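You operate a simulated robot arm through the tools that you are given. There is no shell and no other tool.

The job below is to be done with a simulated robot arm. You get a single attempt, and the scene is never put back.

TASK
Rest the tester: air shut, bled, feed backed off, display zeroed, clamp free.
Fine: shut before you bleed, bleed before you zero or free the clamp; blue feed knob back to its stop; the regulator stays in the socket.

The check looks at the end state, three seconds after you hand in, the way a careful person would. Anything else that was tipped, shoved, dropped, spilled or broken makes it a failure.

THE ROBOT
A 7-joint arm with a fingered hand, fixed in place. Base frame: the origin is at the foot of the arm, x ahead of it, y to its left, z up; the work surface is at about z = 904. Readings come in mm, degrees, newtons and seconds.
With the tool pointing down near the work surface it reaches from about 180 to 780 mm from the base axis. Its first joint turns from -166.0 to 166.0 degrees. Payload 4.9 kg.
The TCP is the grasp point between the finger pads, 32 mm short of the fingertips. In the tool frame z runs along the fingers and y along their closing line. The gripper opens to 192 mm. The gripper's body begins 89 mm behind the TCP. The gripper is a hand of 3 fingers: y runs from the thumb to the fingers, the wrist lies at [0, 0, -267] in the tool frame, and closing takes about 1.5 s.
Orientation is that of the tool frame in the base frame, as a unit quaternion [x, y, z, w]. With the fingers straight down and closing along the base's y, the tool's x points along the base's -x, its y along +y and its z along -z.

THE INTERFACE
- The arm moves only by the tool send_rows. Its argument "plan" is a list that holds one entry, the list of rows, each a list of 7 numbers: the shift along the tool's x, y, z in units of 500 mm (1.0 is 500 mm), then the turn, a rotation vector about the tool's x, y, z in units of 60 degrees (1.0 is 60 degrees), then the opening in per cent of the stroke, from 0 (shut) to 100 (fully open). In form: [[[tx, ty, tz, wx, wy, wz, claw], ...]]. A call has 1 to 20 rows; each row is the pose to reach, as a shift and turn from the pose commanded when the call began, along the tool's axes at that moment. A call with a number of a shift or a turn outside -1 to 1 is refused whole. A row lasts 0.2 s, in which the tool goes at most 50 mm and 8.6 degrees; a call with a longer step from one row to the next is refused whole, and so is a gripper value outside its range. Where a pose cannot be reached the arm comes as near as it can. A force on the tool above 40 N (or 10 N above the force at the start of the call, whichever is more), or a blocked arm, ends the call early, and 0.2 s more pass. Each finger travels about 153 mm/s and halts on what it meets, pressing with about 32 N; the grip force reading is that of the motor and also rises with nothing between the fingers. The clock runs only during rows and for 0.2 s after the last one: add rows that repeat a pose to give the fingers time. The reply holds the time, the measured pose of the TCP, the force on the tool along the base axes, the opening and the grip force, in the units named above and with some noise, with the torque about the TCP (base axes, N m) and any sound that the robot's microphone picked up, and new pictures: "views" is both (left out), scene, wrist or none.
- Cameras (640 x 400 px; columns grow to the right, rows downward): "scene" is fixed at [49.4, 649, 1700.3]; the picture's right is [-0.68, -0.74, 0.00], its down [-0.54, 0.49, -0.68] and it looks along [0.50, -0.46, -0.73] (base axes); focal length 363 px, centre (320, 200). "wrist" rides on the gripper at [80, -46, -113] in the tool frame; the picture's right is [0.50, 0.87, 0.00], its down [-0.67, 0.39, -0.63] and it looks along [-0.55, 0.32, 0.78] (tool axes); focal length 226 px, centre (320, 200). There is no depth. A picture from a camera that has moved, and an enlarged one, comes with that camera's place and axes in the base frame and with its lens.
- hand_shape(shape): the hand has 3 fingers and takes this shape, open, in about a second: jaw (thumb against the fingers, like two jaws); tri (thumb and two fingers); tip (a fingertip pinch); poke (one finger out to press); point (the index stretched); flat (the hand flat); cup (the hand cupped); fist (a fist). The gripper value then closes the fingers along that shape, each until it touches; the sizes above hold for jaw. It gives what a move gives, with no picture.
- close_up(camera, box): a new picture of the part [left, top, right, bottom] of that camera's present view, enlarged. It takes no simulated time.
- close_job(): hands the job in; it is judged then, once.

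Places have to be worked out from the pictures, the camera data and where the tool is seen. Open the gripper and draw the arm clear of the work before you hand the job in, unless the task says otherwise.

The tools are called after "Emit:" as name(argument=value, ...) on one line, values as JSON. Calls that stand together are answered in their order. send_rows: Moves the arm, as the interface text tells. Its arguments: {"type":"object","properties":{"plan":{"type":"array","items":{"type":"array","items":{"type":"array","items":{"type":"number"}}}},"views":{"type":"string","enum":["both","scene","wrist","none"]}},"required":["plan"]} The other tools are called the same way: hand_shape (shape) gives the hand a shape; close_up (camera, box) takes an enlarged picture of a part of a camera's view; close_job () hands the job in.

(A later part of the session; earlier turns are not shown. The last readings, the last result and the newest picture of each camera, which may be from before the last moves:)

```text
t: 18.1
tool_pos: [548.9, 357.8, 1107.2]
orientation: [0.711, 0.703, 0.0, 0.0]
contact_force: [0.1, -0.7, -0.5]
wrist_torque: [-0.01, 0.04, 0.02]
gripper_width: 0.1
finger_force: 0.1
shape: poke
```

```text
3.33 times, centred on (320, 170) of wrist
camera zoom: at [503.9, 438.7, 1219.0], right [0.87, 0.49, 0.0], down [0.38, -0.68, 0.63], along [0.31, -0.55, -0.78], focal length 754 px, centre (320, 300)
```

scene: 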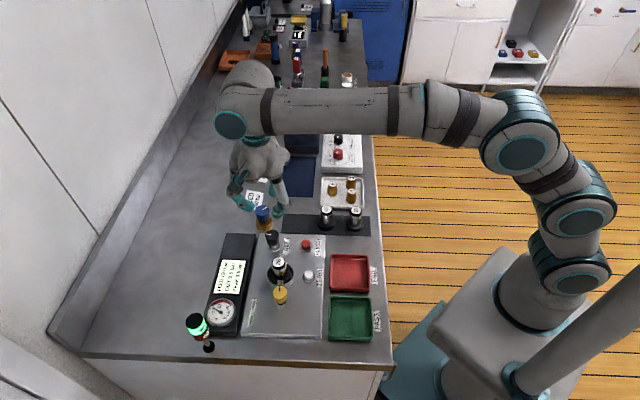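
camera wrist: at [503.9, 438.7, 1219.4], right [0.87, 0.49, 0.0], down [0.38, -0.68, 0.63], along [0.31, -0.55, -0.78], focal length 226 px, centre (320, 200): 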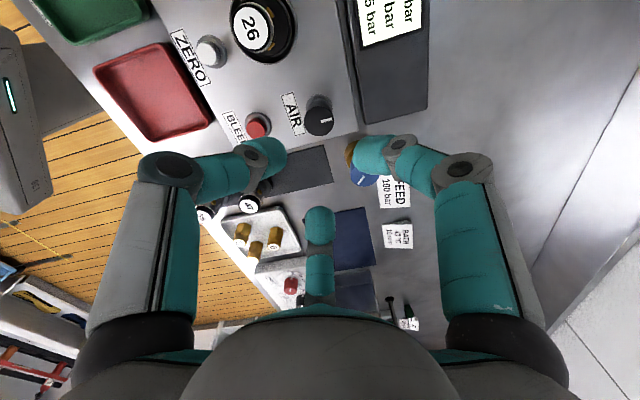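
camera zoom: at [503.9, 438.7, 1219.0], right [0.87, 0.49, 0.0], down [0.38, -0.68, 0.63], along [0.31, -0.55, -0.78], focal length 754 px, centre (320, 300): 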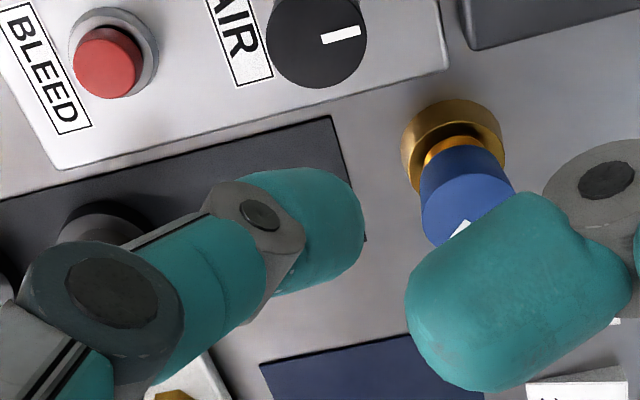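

The thumb tip looks to be near the axis, its lowest point about 40–50 mm below the TCP. I move laterally to above BLEED (485.5, 300) and then down to TCP z ≈ 1010 to check alignment.

Emit:
send_rows(plan=[[[-0.04, -0.042, 0.02, 0, 0, 0, 100], [-0.08, -0.084, 0.04, 0, 0, 0, 100], [-0.1168, -0.1258, 0.08, 0, 0, 0, 100], [-0.1168, -0.1258, 0.14, 0, 0, 0, 100], [-0.1168, -0.1258, 0.194, 0, 0, 0, 100], [-0.1168, -0.1258, 0.194, 0, 0, 0, 100]]])

Emit:
close_up(camera="scene", box=[260, 195, 350, 260])

Emit:
close_up(camera="wrist", box=[230, 80, 410, 220])

```text
t: 19.5
tool_pos: [486.3, 298.9, 1006.9]
orientation: [0.711, 0.703, 0.0, 0.0]
contact_force: [0.3, 0.0, 0.3]
wrist_torque: [-0.01, 0.02, 0.0]
gripper_width: 0.0
finger_force: 0.0
shape: poke
camera wrist: at [440.7, 380.9, 1120.4], right [0.87, 0.49, 0.0], down [0.38, -0.68, 0.63], along [0.31, -0.55, -0.78], focal length 226 px, centre (320, 200)
```

scene: 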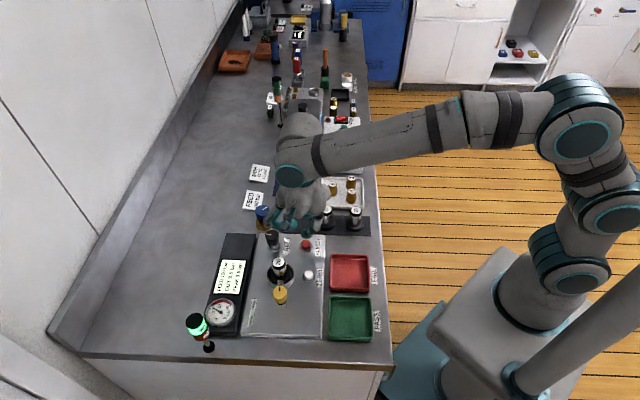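
wrist: 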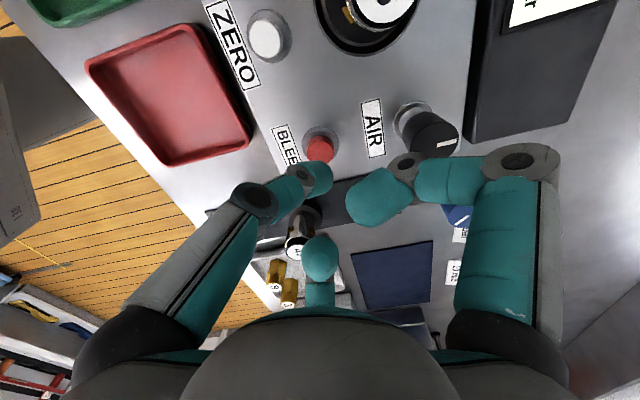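

```text
6.15 times, centred on (305, 228) of scene
camera zoom: at [49.4, 649.0, 1700.3], right [-0.68, -0.74, 0.0], down [-0.54, 0.49, -0.68], along [0.5, -0.46, -0.73], focal length 2236 px, centre (412, 31)
```

zoom: 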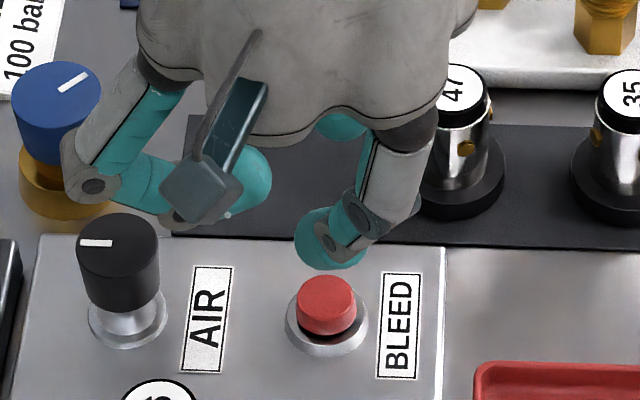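

```text
2.86 times, centred on (320, 150) of wrist
camera zoom: at [440.7, 380.9, 1120.4], right [0.87, 0.49, 0.0], down [0.38, -0.68, 0.63], along [0.31, -0.55, -0.78], focal length 646 px, centre (320, 343)
```

zoom: 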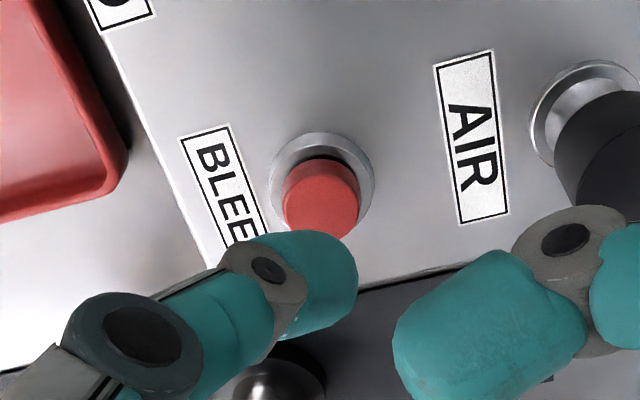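

Seen in both pictures, the thumb tip sits about 5 mm toward -y of the button and roughly 20 mm above it. I correct that and come down slowly toward contact.

Emit:
send_rows(plan=[[[0.012, -0.005, 0.015, 0, 0, 0, 100], [0.012, -0.005, 0.025, 0, 0, 0, 100], [0.012, -0.005, 0.032, 0, 0, 0, 100], [0.012, -0.005, 0.036, 0, 0, 0, 100], [0.012, -0.005, 0.036, 0, 0, 0, 100]]])

Emit:
close_up(camera="scene", box=[260, 195, 350, 260])

Emit:
close_up(camera="wrist", box=[230, 80, 410, 220])

```text
t: 20.7
tool_pos: [483.2, 306.7, 991.5]
orientation: [0.711, 0.703, 0.0, 0.0]
contact_force: [-0.2, 1.6, 0.2]
wrist_torque: [-0.02, 0.03, 0.0]
gripper_width: 0.0
finger_force: 0.0
shape: poke
camera wrist: at [437.7, 387.6, 1103.8], right [0.87, 0.49, 0.0], down [0.38, -0.68, 0.63], along [0.31, -0.55, -0.78], focal length 226 px, centre (320, 200)
```

scene: 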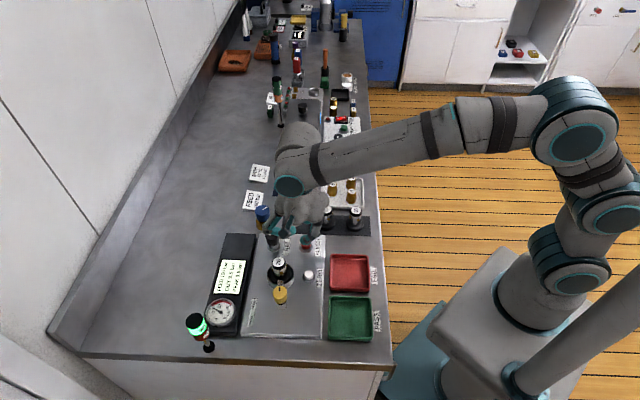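
wrist: 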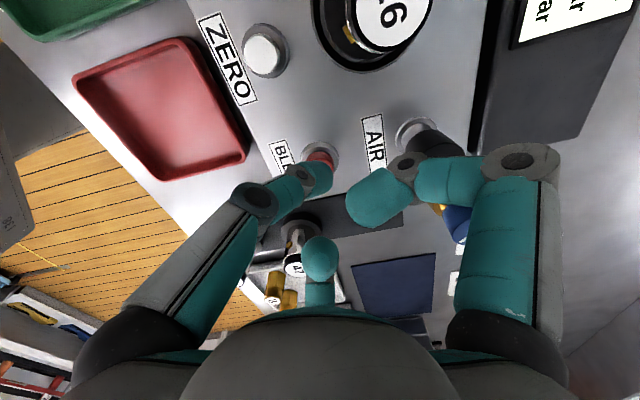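

```text
6.15 times, centred on (305, 228) of scene
camera zoom: at [49.4, 649.0, 1700.3], right [-0.68, -0.74, 0.0], down [-0.54, 0.49, -0.68], along [0.5, -0.46, -0.73], focal length 2236 px, centre (412, 31)
```

zoom: 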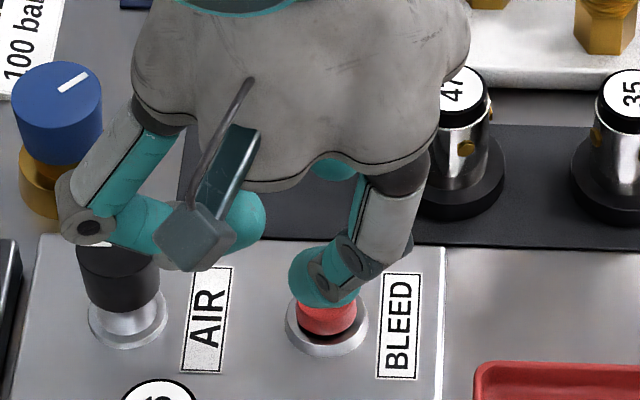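

```text
2.86 times, centred on (320, 150) of wrist
camera zoom: at [437.7, 387.6, 1103.8], right [0.87, 0.49, 0.0], down [0.38, -0.68, 0.63], along [0.31, -0.55, -0.78], focal length 646 px, centre (320, 343)
```

zoom: 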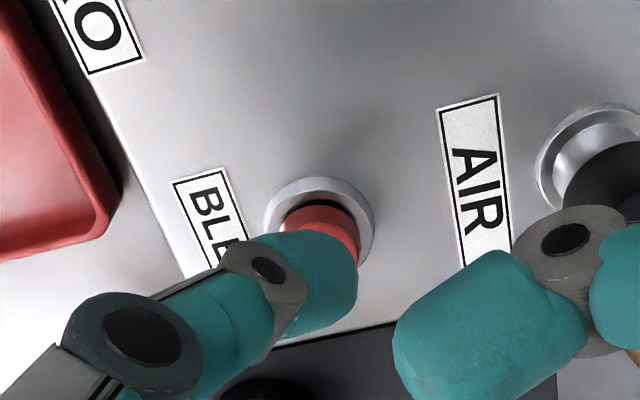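

The tip is right over the button, a few mm above it. I press down in small steps and hold, watching force, display and sound.

Emit:
send_rows(plan=[[[0, 0, 0.005, 0, 0, 0, 100], [0, 0, 0.009, 0, 0, 0, 100], [0, 0, 0.013, 0, 0, 0, 100], [0, 0, 0.017, 0, 0, 0, 100], [0, 0, 0.02, 0, 0, 0, 100], [0, 0, 0.02, 0, 0, 0, 100]]])

Emit:
close_up(camera="scene", box=[190, 200, 340, 330])

```text
t: 22.1
tool_pos: [482.3, 306.0, 981.0]
orientation: [0.711, 0.704, 0.0, 0.0]
contact_force: [0.8, 0.4, 0.4]
wrist_torque: [0.03, 0.0, 0.01]
gripper_width: 0.3
finger_force: 0.0
shape: poke
camera wrist: at [437.4, 387.4, 1094.7], right [0.87, 0.49, 0.0], down [0.38, -0.68, 0.63], along [0.31, -0.55, -0.78], focal length 226 px, centre (320, 200)
```

scene: 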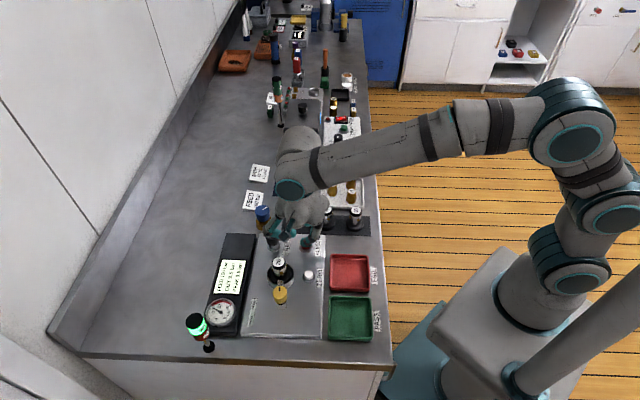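
wrist: 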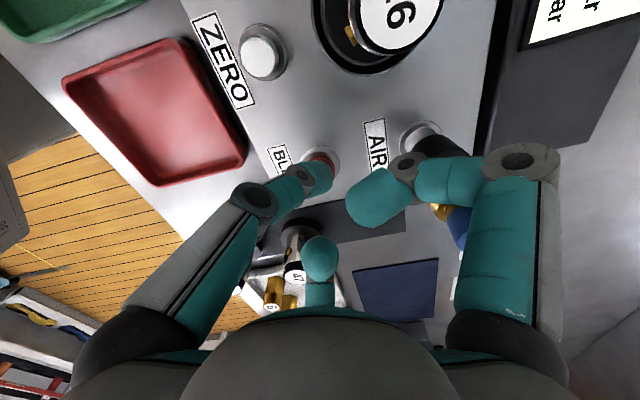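

```text
3.08 times, centred on (265, 265) of scene
camera zoom: at [49.4, 649.0, 1700.3], right [-0.68, -0.74, 0.0], down [-0.54, 0.49, -0.68], along [0.5, -0.46, -0.73], focal length 1118 px, centre (489, 0)
```

zoom: 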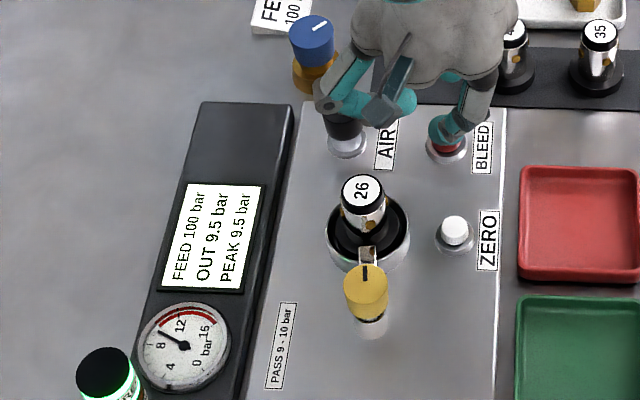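

No contact yet at TCP z = 981. I continue down in 2 mm steps and hold.

Emit:
send_rows(plan=[[[0, 0, 0.004, 0, 0, 0, 100], [0, 0, 0.008, 0, 0, 0, 100], [0, 0, 0.012, 0, 0, 0, 100], [0, 0, 0.016, 0, 0, 0, 100], [0, 0, 0.016, 0, 0, 0, 100]]])

Emit:
close_up(camera="scene", box=[190, 200, 340, 330])

Emit:
close_up(camera="scene", box=[260, 205, 340, 260])

```text
t: 23.3
tool_pos: [483.5, 305.6, 973.1]
orientation: [0.711, 0.703, 0.001, 0.0]
contact_force: [0.7, -0.7, -0.1]
wrist_torque: [0.0, 0.0, -0.01]
gripper_width: 0.0
finger_force: 0.1
shape: poke
camera wrist: at [437.3, 387.7, 1086.1], right [0.87, 0.49, 0.0], down [0.38, -0.68, 0.63], along [0.31, -0.55, -0.78], focal length 226 px, centre (320, 200)
```

scene: 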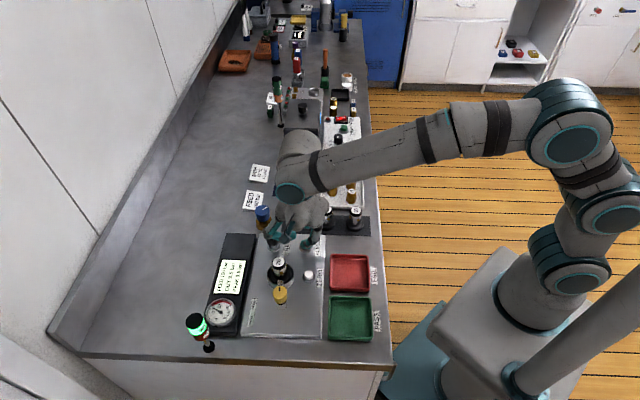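
wrist: 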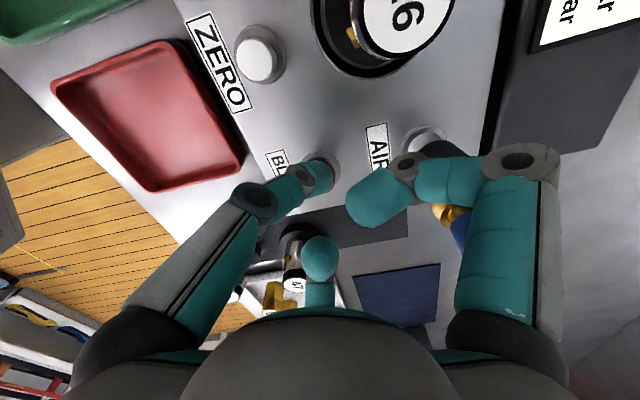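

```text
3.08 times, centred on (265, 265) of scene
camera zoom: at [49.4, 649.0, 1700.3], right [-0.68, -0.74, 0.0], down [-0.54, 0.49, -0.68], along [0.5, -0.46, -0.73], focal length 1118 px, centre (489, 0)
```

zoom: 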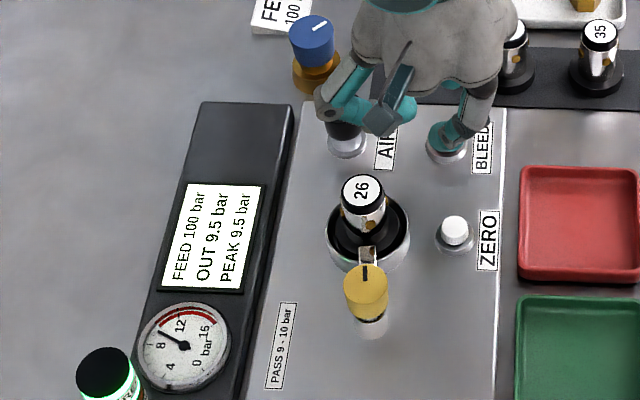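

```text
7.27 times, centred on (300, 232) of scene
camera zoom: at [49.4, 649.0, 1700.3], right [-0.68, -0.74, 0.0], down [-0.54, 0.49, -0.68], along [0.5, -0.46, -0.73], focal length 2642 px, centre (466, -36)
```

zoom: 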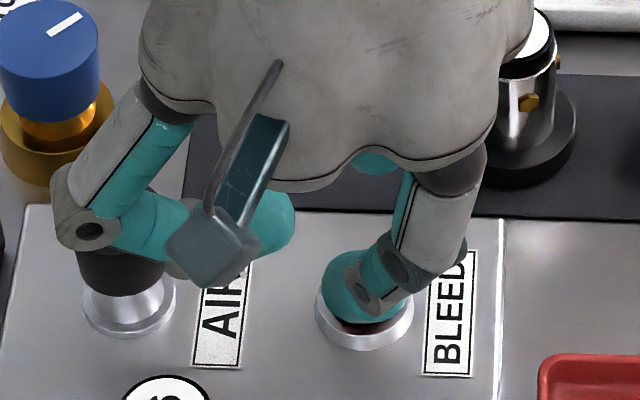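

Still nearly no force, yet the tip hides the button. I look from the wrist to judge whether the button is already going down.

Emit:
close_up(camera="wrist", box=[250, 110, 400, 220])

Emit:
close_up(camera="scene", box=[285, 225, 325, 255])

```text
3.64 times, centred on (325, 165) of wrist
camera zoom: at [437.3, 387.7, 1086.1], right [0.87, 0.49, 0.0], down [0.38, -0.68, 0.63], along [0.31, -0.55, -0.78], focal length 822 px, centre (302, 327)
```

zoom: 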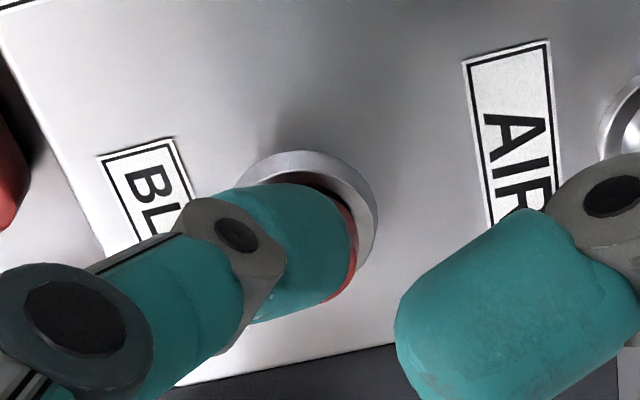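

```text
13.33 times, centred on (305, 240) of scene
camera zoom: at [49.4, 649.0, 1700.3], right [-0.68, -0.74, 0.0], down [-0.54, 0.49, -0.68], along [0.5, -0.46, -0.73], focal length 4844 px, centre (520, -333)
```

zoom: 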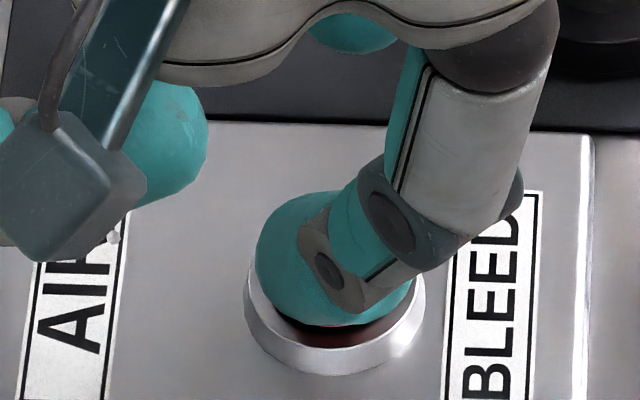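

The tip is just about on the button's face with a red sliver still showing beside it. I press further in 2 mm steps, up to 8 mm, and hold.

Emit:
send_rows(plan=[[[0, 0, 0.004, 0, 0, 0, 100], [0, 0, 0.008, 0, 0, 0, 100], [0, 0, 0.012, 0, 0, 0, 100], [0, 0, 0.012, 0, 0, 0, 100]]])

Emit:
close_up(camera="scene", box=[190, 200, 340, 330])

Emit:
close_up(camera="scene", box=[270, 215, 325, 255])

```text
t: 24.3
tool_pos: [482.0, 308.0, 968.0]
orientation: [0.71, 0.704, 0.0, 0.0]
contact_force: [0.4, 1.3, 1.6]
wrist_torque: [-0.01, 0.02, -0.02]
gripper_width: 0.1
finger_force: 0.0
shape: poke
heard: click
camera wrist: at [437.5, 387.8, 1080.3], right [0.87, 0.49, 0.0], down [0.38, -0.68, 0.63], along [0.31, -0.55, -0.78], focal length 226 px, centre (320, 200)
```

scene: 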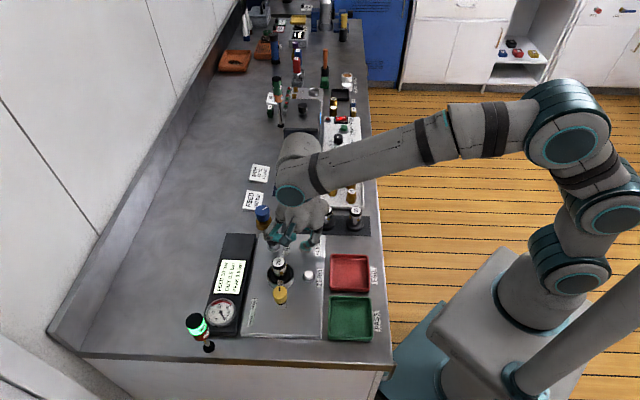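
wrist: 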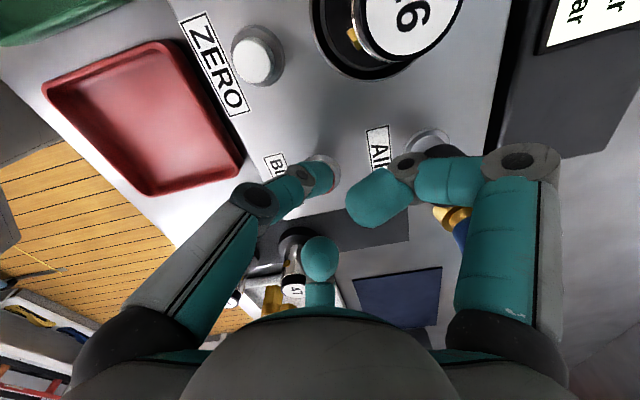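

```text
3.08 times, centred on (265, 265) of scene
camera zoom: at [49.4, 649.0, 1700.3], right [-0.68, -0.74, 0.0], down [-0.54, 0.49, -0.68], along [0.5, -0.46, -0.73], focal length 1118 px, centre (489, 0)
```

zoom: 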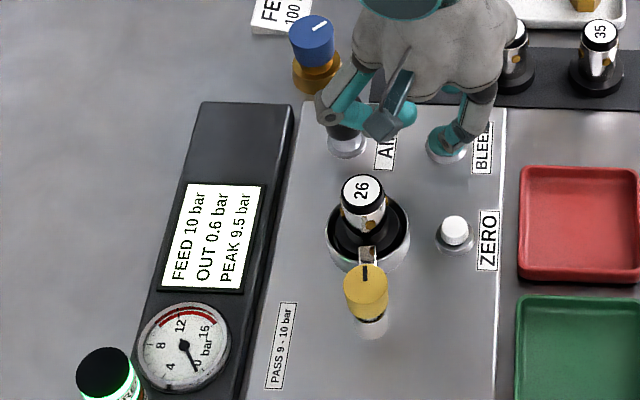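

```text
10.00 times, centred on (298, 235) of scene
camera zoom: at [49.4, 649.0, 1700.3], right [-0.68, -0.74, 0.0], down [-0.54, 0.49, -0.68], along [0.5, -0.46, -0.73], focal length 3633 px, centre (545, -150)
```

zoom: 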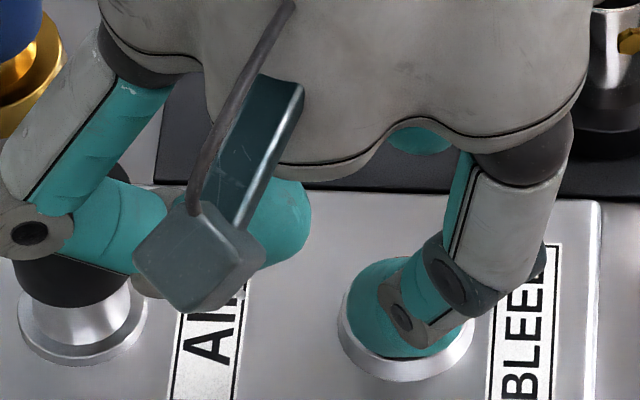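

A click, and the display is falling: FEED 10, OUT 0.6 bar. I keep the button held for another 1.5 s.

Emit:
send_rows(plan=[[[0, 0, 0, 0, 0, 0, 100], [0, 0, 0, 0, 0, 0, 100], [0, 0, 0, 0, 0, 0, 100], [0, 0, 0, 0, 0, 0, 100], [0, 0, 0, 0, 0, 0, 100], [0, 0, 0, 0, 0, 0, 100], [0, 0, 0, 0, 0, 0, 100], [0, 0, 0, 0, 0, 0, 100]]], views="none")

Emit:
close_up(camera="scene", box=[190, 200, 340, 330])

```text
t: 26.1
tool_pos: [482.6, 306.6, 967.1]
orientation: [0.711, 0.703, 0.001, 0.0]
contact_force: [0.0, 1.6, 2.4]
wrist_torque: [0.01, -0.01, 0.0]
gripper_width: 0.3
finger_force: 0.1
shape: poke
```

```text
3.08 times, centred on (265, 265) of scene
camera zoom: at [49.4, 649.0, 1700.3], right [-0.68, -0.74, 0.0], down [-0.54, 0.49, -0.68], along [0.5, -0.46, -0.73], focal length 1118 px, centre (489, 0)
```

zoom: 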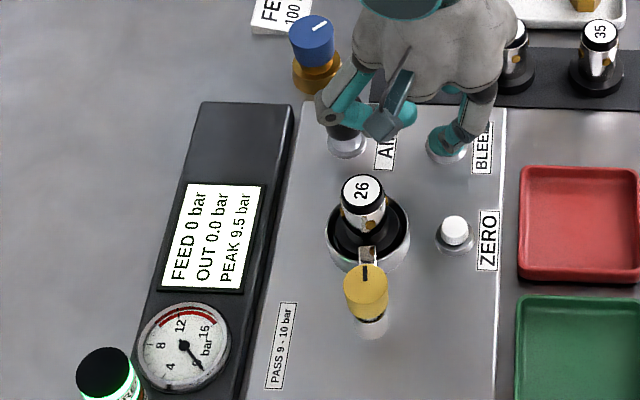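

Bled fully: FEED 0, OUT 0.0, PEAK still 9.5. I lift straight off BLEED, turn the hand 60° CCW so the curled fingers will clear the regulator and clamp, and shift toward ZERO at (413, 351), staying high.

Emit:
send_rows(plan=[[[0, 0, -0.03, 0, 0, 0, 100], [0, 0, -0.09, 0, 0, 0, 100], [0, 0, -0.16, 0, 0, 0, 100], [0, 0, -0.16, 0, 0, -0.125, 100], [0.02, -0.035, -0.16, 0, 0, -0.25, 100], [0.04, -0.07, -0.16, 0, 0, -0.375, 100], [0.06, -0.105, -0.16, 0, 0, -0.5, 100], [0.0877, -0.1484, -0.16, 0, 0, -0.625, 100], [0.0877, -0.1484, -0.16, 0, 0, -0.75, 100], [0.0877, -0.1484, -0.16, 0, 0, -0.875, 100], [0.0877, -0.1484, -0.16, 0, 0, -1.0, 100], [0.0877, -0.1484, -0.14, 0, 0, -1.0, 100], [0.0877, -0.1484, -0.14, 0, 0, -1.0, 100]]])

Emit:
close_up(camera="scene", box=[240, 190, 360, 300])

Emit:
close_up(camera="wrist", box=[220, 60, 420, 220])

```text
t: 28.9
tool_pos: [408.7, 350.6, 1039.1]
orientation: [0.264, 0.965, 0.001, 0.001]
contact_force: [-0.2, 1.0, -0.3]
wrist_torque: [0.0, -0.03, 0.06]
gripper_width: 0.0
finger_force: 0.1
shape: poke
camera wrist: at [316.9, 352.8, 1150.7], right [0.01, 1.0, 0.0], down [0.78, -0.01, 0.63], along [0.63, -0.01, -0.78], focal length 226 px, centre (320, 200)
```

scene: 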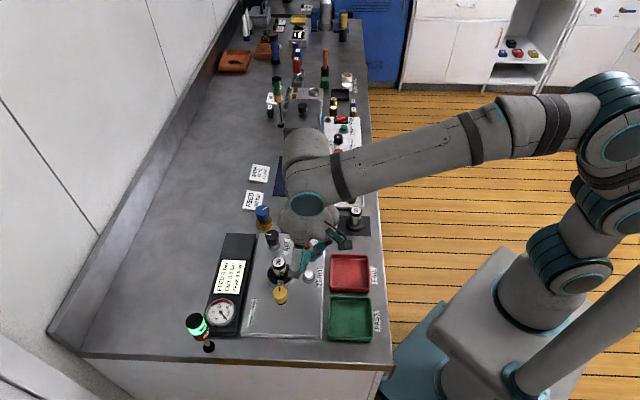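
wrist: 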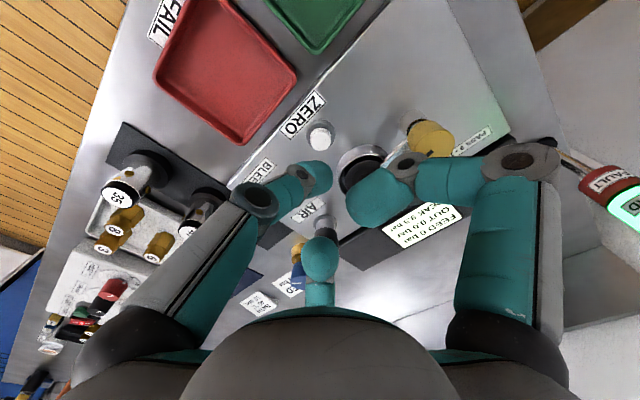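

```text
3.64 times, centred on (300, 245) of scene
camera zoom: at [49.4, 649.0, 1700.3], right [-0.68, -0.74, 0.0], down [-0.54, 0.49, -0.68], along [0.5, -0.46, -0.73], focal length 1321 px, centre (393, 36)
```

zoom: 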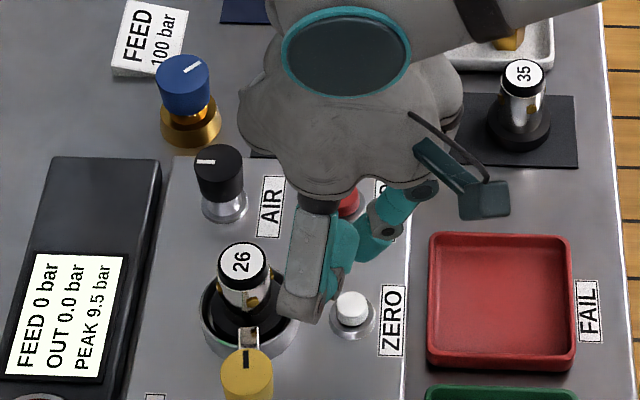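

```text
2.50 times, centred on (320, 140) of wrist
camera zoom: at [316.9, 352.8, 1150.7], right [0.01, 1.0, 0.0], down [0.78, -0.01, 0.63], along [0.63, -0.01, -0.78], focal length 565 px, centre (320, 350)
```

zoom: 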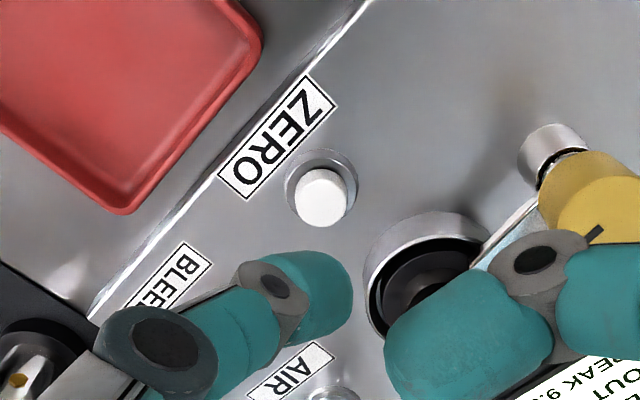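

The tip looks to be aligned with ZERO (both near column 320), and the regulator and clamp are clear of the curled fingers. I descend to about 8 mm above the button and check.

Emit:
send_rows(plan=[[[0, 0, 0.03, 0, 0, 0, 100], [0, 0, 0.06, 0, 0, 0, 100], [0, 0, 0.09, 0, 0, 0, 100], [0, 0, 0.112, 0, 0, 0, 100], [0, 0, 0.112, 0, 0, 0, 100]]])

Emit:
close_up(camera="scene", box=[260, 215, 350, 290])

Emit:
close_up(camera="wrist", box=[220, 60, 420, 220])

```text
t: 30.1
tool_pos: [409.2, 352.0, 983.0]
orientation: [0.264, 0.965, -0.001, 0.0]
contact_force: [0.8, -0.5, 0.0]
wrist_torque: [0.0, 0.02, 0.0]
gripper_width: 0.2
finger_force: 0.0
shape: poke
camera wrist: at [317.3, 353.5, 1094.1], right [0.01, 1.0, 0.0], down [0.78, -0.01, 0.63], along [0.63, -0.01, -0.78], focal length 226 px, centre (320, 200)
```

scene: 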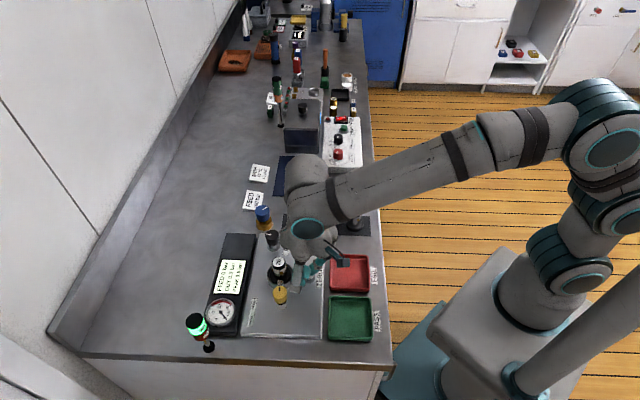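
wrist: 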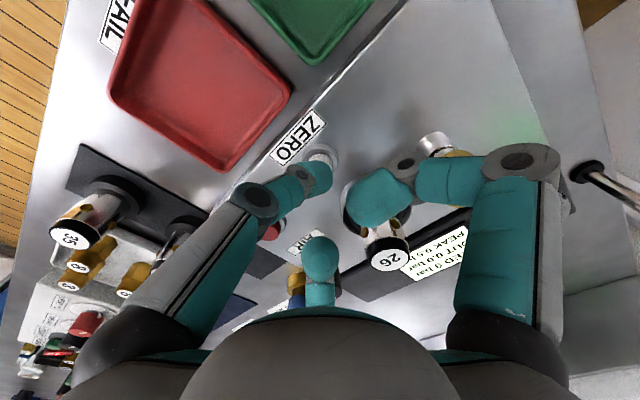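

```text
5.33 times, centred on (305, 252) of scene
camera zoom: at [49.4, 649.0, 1700.3], right [-0.68, -0.74, 0.0], down [-0.54, 0.49, -0.68], along [0.5, -0.46, -0.73], focal length 1938 px, centre (400, -80)
```

zoom: 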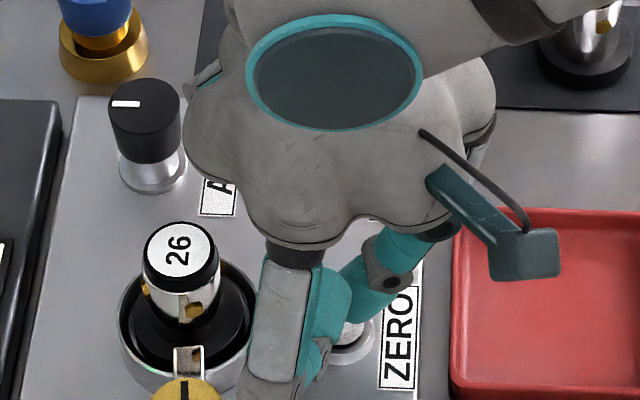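

```text
2.50 times, centred on (320, 140) of wrist
camera zoom: at [317.3, 353.5, 1094.1], right [0.01, 1.0, 0.0], down [0.78, -0.01, 0.63], along [0.63, -0.01, -0.78], focal length 565 px, centre (320, 350)
```

zoom: 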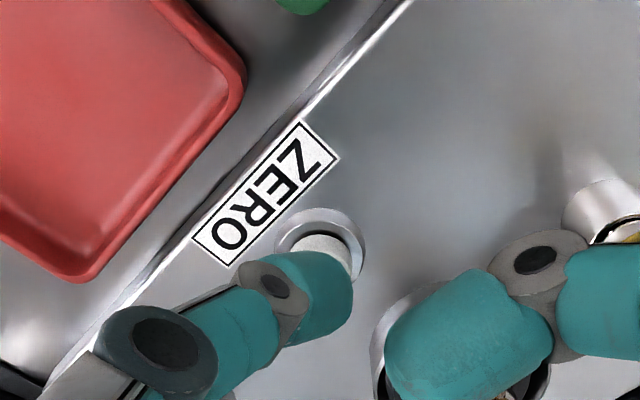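

The view matches what BLEED looked like just before contact. I press ZERO down in small steps and hold briefly.

Emit:
send_rows(plan=[[[0, 0, 0.008, 0, 0, 0, 100], [0, 0, 0.016, 0, 0, 0, 100], [0, 0, 0.02, 0, 0, 0, 100], [0, 0, 0.024, 0, 0, 0, 100], [0, 0, 0.028, 0, 0, 0, 100], [0, 0, 0.03, 0, 0, 0, 100], [0, 0, 0.03, 0, 0, 0, 100]]])

Emit:
close_up(camera="scene", box=[190, 200, 350, 330])

Emit:
close_up(camera="wrist", box=[220, 60, 420, 220])

```text
t: 31.7
tool_pos: [409.5, 351.0, 966.8]
orientation: [0.264, 0.965, -0.001, 0.0]
contact_force: [0.3, 0.9, 2.6]
wrist_torque: [0.02, 0.0, -0.02]
gripper_width: 0.0
finger_force: 0.1
shape: poke
heard: click
camera wrist: at [316.8, 352.9, 1079.2], right [0.01, 1.0, 0.0], down [0.77, -0.01, 0.63], along [0.63, -0.01, -0.77], focal length 226 px, centre (320, 200)
```

scene: 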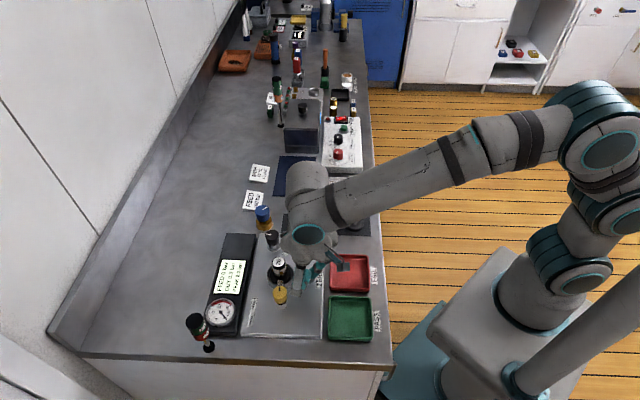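
wrist: 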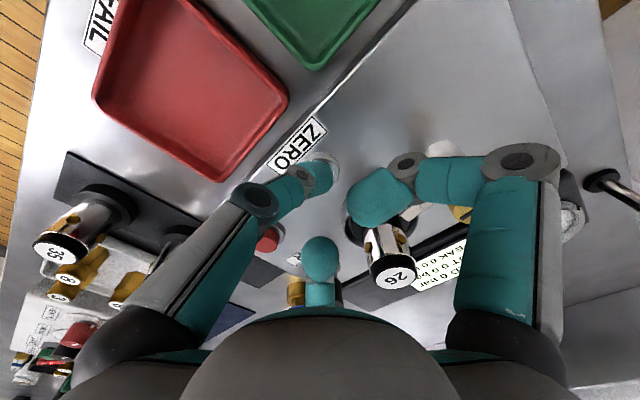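

```text
3.08 times, centred on (270, 265) of scene
camera zoom: at [49.4, 649.0, 1700.3], right [-0.68, -0.74, 0.0], down [-0.54, 0.49, -0.68], along [0.5, -0.46, -0.73], focal length 1118 px, centre (474, 0)
```

zoom: 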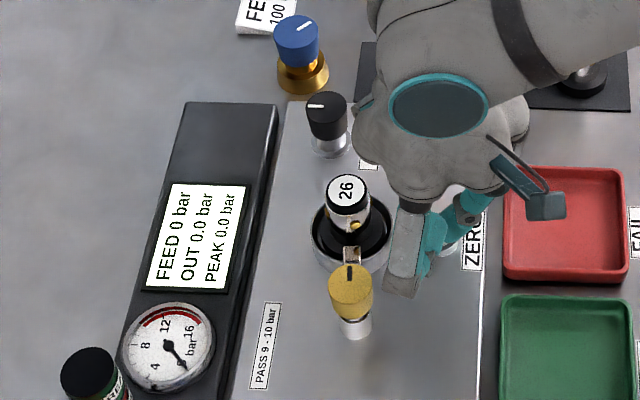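

```text
2.50 times, centred on (320, 140) of wrist
camera zoom: at [316.8, 352.9, 1079.2], right [0.01, 1.0, 0.0], down [0.77, -0.01, 0.63], along [0.63, -0.01, -0.77], focal length 565 px, centre (320, 350)
```

zoom: 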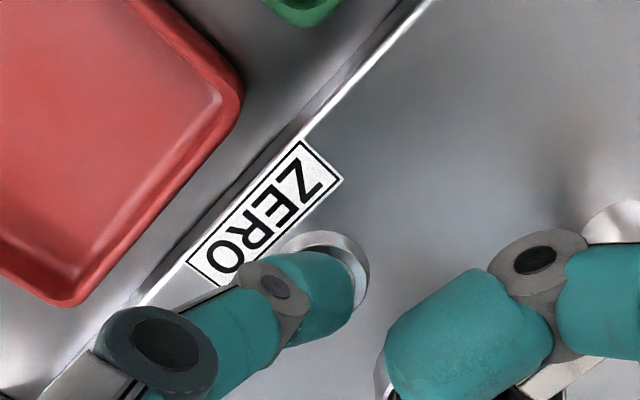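

PEAK reads 0.0 and the lamp went off: zeroed. I lift straight up off ZERO and then return the hand to the jaw shape.

Emit:
send_rows(plan=[[[0, 0, -0.03, 0, 0, 0, 100], [0, 0, -0.09, 0, 0, 0, 100], [0, 0, -0.16, 0, 0, 0, 100], [0, 0, -0.22, 0, 0, 0, 100], [0, 0, -0.22, 0, 0, 0, 100]]], views="none")

Emit:
hand_shape(shape="jaw")

Emit:
close_up(camera="scene", box=[190, 190, 350, 330])

Emit:
close_up(camera="wrist", box=[220, 0, 520, 200])

```text
t: 32.9
tool_pos: [409.3, 348.9, 1076.4]
orientation: [0.263, 0.965, -0.001, 0.001]
contact_force: [-0.1, 0.2, 1.1]
wrist_torque: [0.01, -0.05, -0.01]
gripper_width: 0.2
finger_force: 0.0
shape: poke
```

```text
t: 33.8
tool_pos: [409.3, 348.4, 1075.6]
orientation: [0.264, 0.965, 0.0, -0.001]
contact_force: [-0.7, -0.2, -1.0]
wrist_torque: [0.04, 0.01, 0.04]
gripper_width: 192.0
finger_force: 0.0
shape: jaw
```

```text
2.86 times, centred on (270, 260) of scene
camera zoom: at [49.4, 649.0, 1700.3], right [-0.68, -0.74, 0.0], down [-0.54, 0.49, -0.68], along [0.5, -0.46, -0.73], focal length 1038 px, centre (463, 29)
```

zoom: 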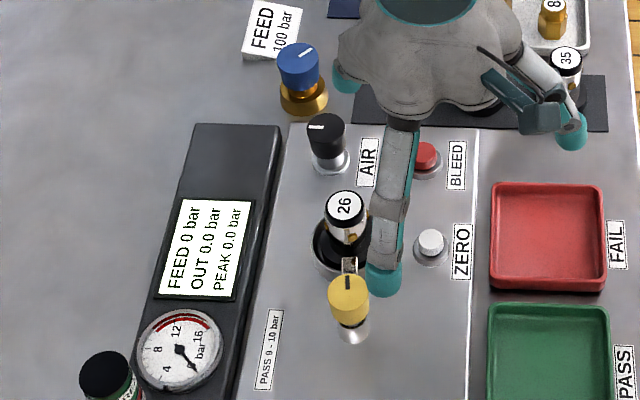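

```text
2.00 times, centred on (370, 100) of wrist
camera zoom: at [317.4, 350.8, 1188.4], right [0.01, 1.0, 0.0], down [0.78, -0.01, 0.63], along [0.63, -0.01, -0.78], focal length 452 px, centre (220, 400)
```

zoom: 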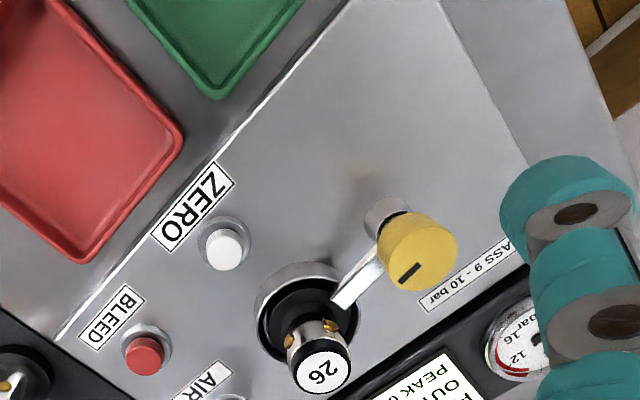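

The clamp knob comes out at about (402.5, 447.5) with its mark and bar pointing at the regulator. I close the hand to 28 %, move over the clamp and lower to TCP z ≈ 1015.

Emit:
send_rows(plan=[[[0, 0, 0, 0, 0, 0, 75], [0, 0, 0, 0, 0, 0, 50], [0.028, 0.04, 0, 0, 0, 0.05, 35], [0.056, 0.08, 0, 0, 0, 0.1, 28], [0.084, 0.12, 0, 0, 0, 0.1, 28], [0.1118, 0.1616, 0, 0, 0, 0.1, 28], [0.1118, 0.1616, 0.06, 0, 0, 0.1, 28], [0.1118, 0.1616, 0.12, 0, 0, 0.1, 28], [0.1118, 0.1616, 0.12, 0, 0, 0.1, 28]]])

Emit:
close_up(camera="scene", box=[230, 210, 350, 320])

Emit:
close_up(camera="wrist", box=[220, 80, 420, 220])

```text
t: 35.8
tool_pos: [401.5, 447.8, 1016.8]
orientation: [0.314, 0.949, 0.0, 0.0]
contact_force: [1.1, 0.1, 0.6]
wrist_torque: [0.0, 0.02, 0.0]
gripper_width: 54.3
finger_force: 0.0
shape: jaw
camera wrist: at [310.3, 459.1, 1129.6], right [0.12, 0.99, 0.0], down [0.77, -0.09, 0.63], along [0.63, -0.07, -0.78], focal length 226 px, centre (320, 200)
```

scene: 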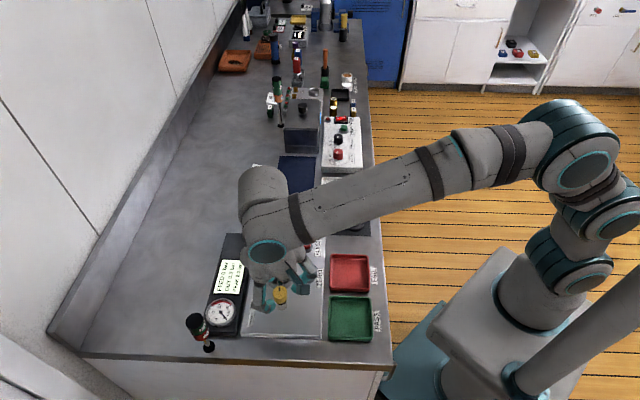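
wrist: 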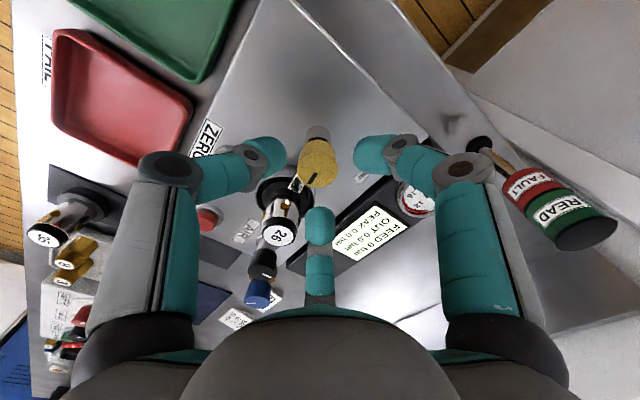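

```text
3.64 times, centred on (290, 265) of scene
camera zoom: at [49.4, 649.0, 1700.3], right [-0.68, -0.74, 0.0], down [-0.54, 0.49, -0.68], along [0.5, -0.46, -0.73], focal length 1321 px, centre (429, -36)
```

zoom: 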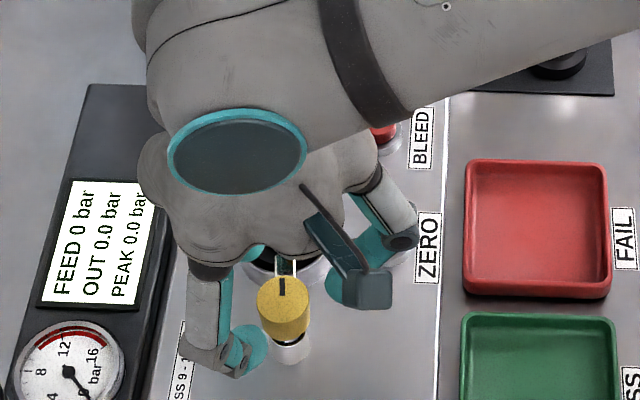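

```text
2.86 times, centred on (320, 150) of wrist
camera zoom: at [310.3, 459.1, 1129.6], right [0.12, 0.99, 0.0], down [0.77, -0.09, 0.63], along [0.63, -0.07, -0.78], focal length 646 px, centre (320, 343)
```

zoom: 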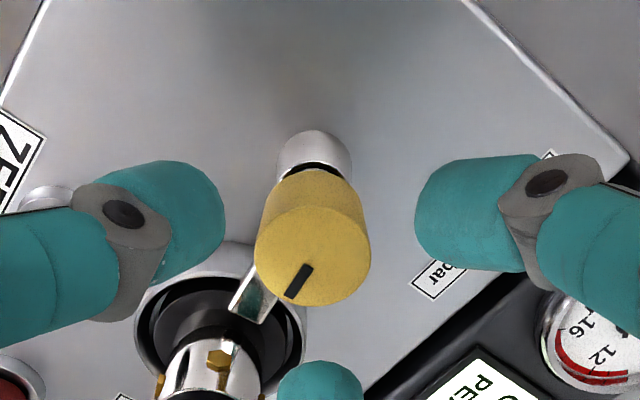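

Yellow knob is at about (403.5, 446.5). I shift 2.5 mm, lower to TCP z ≈ 986 so the knuckles stay above the regulator, and close on the knob.

Emit:
send_rows(plan=[[[-0.005, 0, 0.02, 0, 0, 0, 28], [-0.005, 0, 0.045, 0, 0, 0, 28], [-0.005, 0, 0.062, 0, 0, 0, 28], [-0.005, 0, 0.062, 0, 0, 0, 28], [-0.005, 0, 0.062, 0, 0, 0, 18], [-0.005, 0, 0.062, 0, 0, 0, 8], [-0.005, 0, 0.062, 0, 0, 0, 0], [-0.005, 0, 0.062, 0, 0, 0, 0], [-0.005, 0, 0.062, 0, 0, 0, 0]]])

Emit:
close_up(camera="scene", box=[230, 210, 350, 320])

Emit:
close_up(camera="wrist", box=[220, 80, 420, 220])

```text
t: 37.8
tool_pos: [403.7, 447.0, 984.0]
orientation: [0.314, 0.95, -0.002, 0.0]
contact_force: [-1.7, -0.7, -5.7]
wrist_torque: [-0.1, 0.07, -0.02]
gripper_width: 22.1
finger_force: 31.6
shape: jaw
camera wrist: at [311.7, 458.3, 1097.4], right [0.12, 0.99, 0.0], down [0.77, -0.09, 0.63], along [0.63, -0.07, -0.78], focal length 226 px, centre (320, 200)
```

scene: 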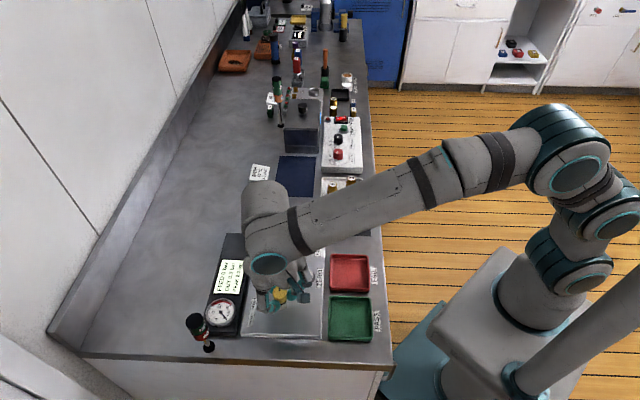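
wrist: 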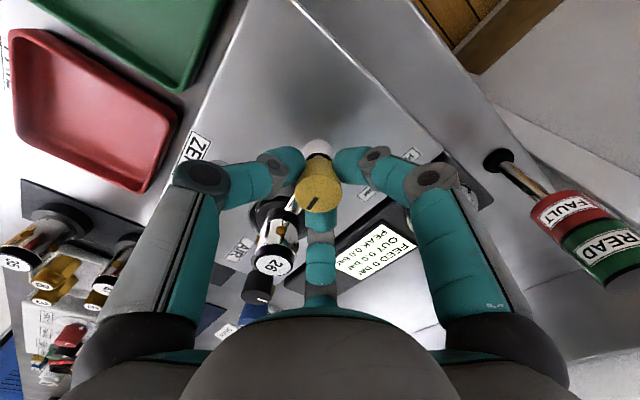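

```text
3.64 times, centred on (290, 265) of scene
camera zoom: at [49.4, 649.0, 1700.3], right [-0.68, -0.74, 0.0], down [-0.54, 0.49, -0.68], along [0.5, -0.46, -0.73], focal length 1321 px, centre (429, -36)
```

zoom: 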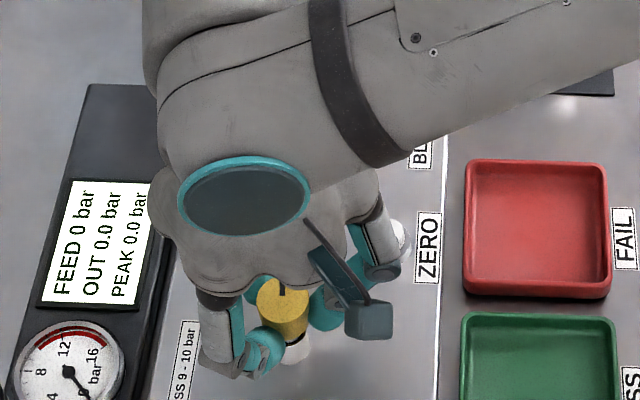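

```text
2.86 times, centred on (320, 150) of wrist
camera zoom: at [311.7, 458.3, 1097.4], right [0.12, 0.99, 0.0], down [0.77, -0.09, 0.63], along [0.63, -0.07, -0.78], focal length 646 px, centre (320, 343)
```

zoom: 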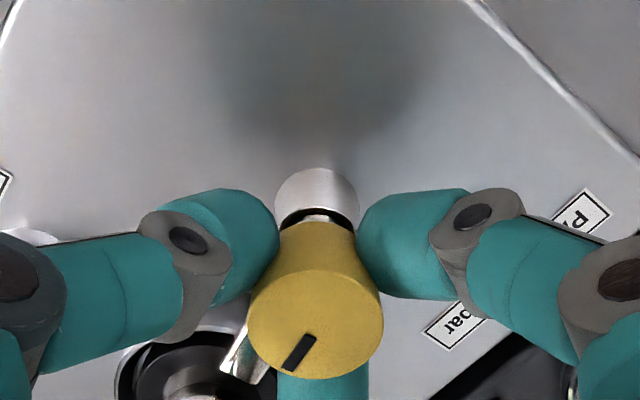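

The three fingers hold the clamp knob. I try a counter-clockwise turn of about 25° first.

Emit:
send_rows(plan=[[[0, 0, 0, 0, 0, -0.1, 0], [0, 0, 0, 0, 0, -0.2, 0], [0, 0, 0, 0, 0, -0.3, 0], [0, 0, 0, 0, 0, -0.4, 0], [0, 0, 0, 0, 0, -0.4, 0]]])

Emit:
close_up(camera="wrist", box=[200, 80, 420, 240])

Emit:
close_up(camera="scene", box=[240, 240, 320, 310])

```text
t: 39.0
tool_pos: [403.2, 447.9, 985.0]
orientation: [0.109, 0.994, -0.002, -0.002]
contact_force: [-4.5, -6.7, -10.6]
wrist_torque: [-0.2, 0.06, -0.02]
gripper_width: 22.3
finger_force: 31.9
shape: jaw
camera wrist: at [315.3, 420.6, 1097.7], right [-0.3, 0.95, 0.0], down [0.74, 0.23, 0.63], along [0.6, 0.19, -0.78], focal length 226 px, centre (320, 200)
```

scene: 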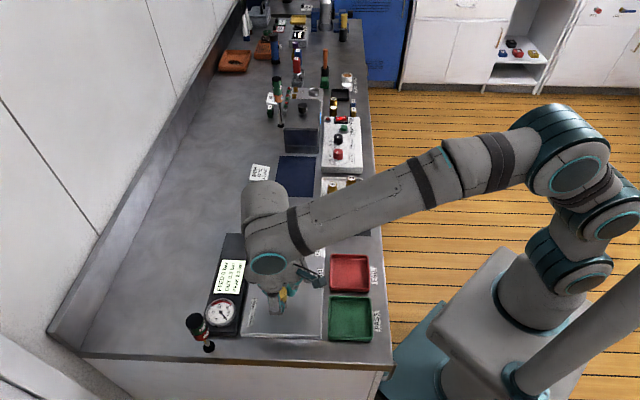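
wrist: 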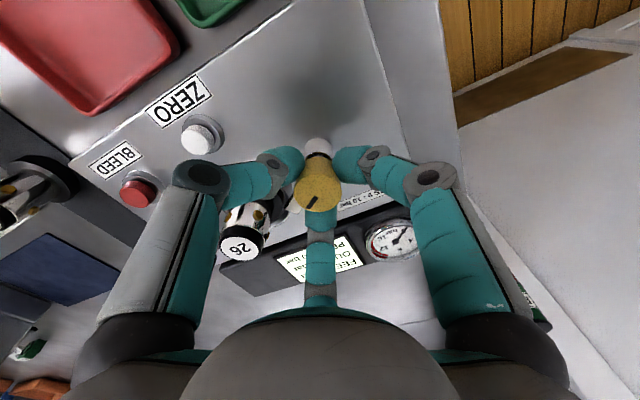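

```text
2.50 times, centred on (310, 160) of wrist
camera zoom: at [315.3, 420.6, 1097.7], right [-0.3, 0.95, 0.0], down [0.74, 0.23, 0.63], along [0.6, 0.19, -0.78], focal length 565 px, centre (345, 300)
```

zoom: 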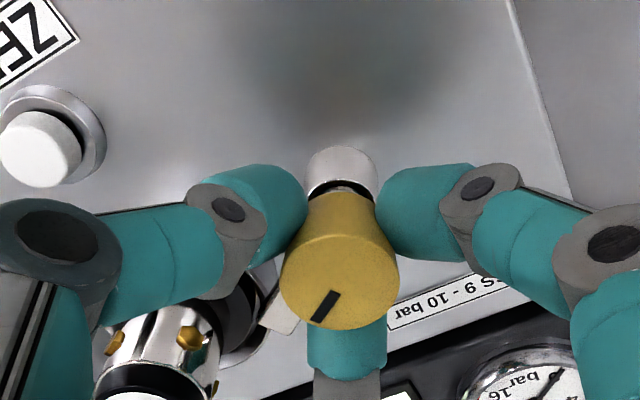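

```text
5.71 times, centred on (280, 275) of scene
camera zoom: at [49.4, 649.0, 1700.3], right [-0.68, -0.74, 0.0], down [-0.54, 0.49, -0.68], along [0.5, -0.46, -0.73], focal length 2076 px, centre (549, -229)
```

zoom: 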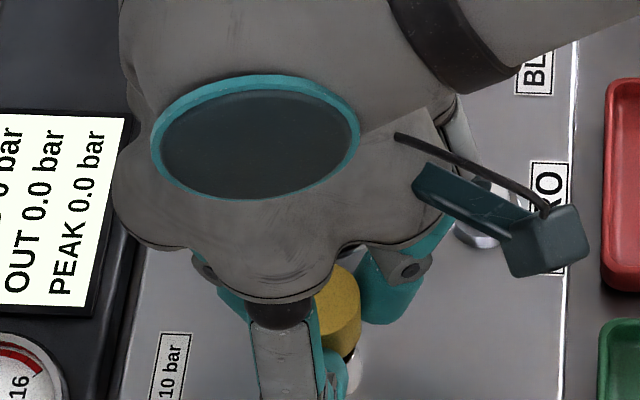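

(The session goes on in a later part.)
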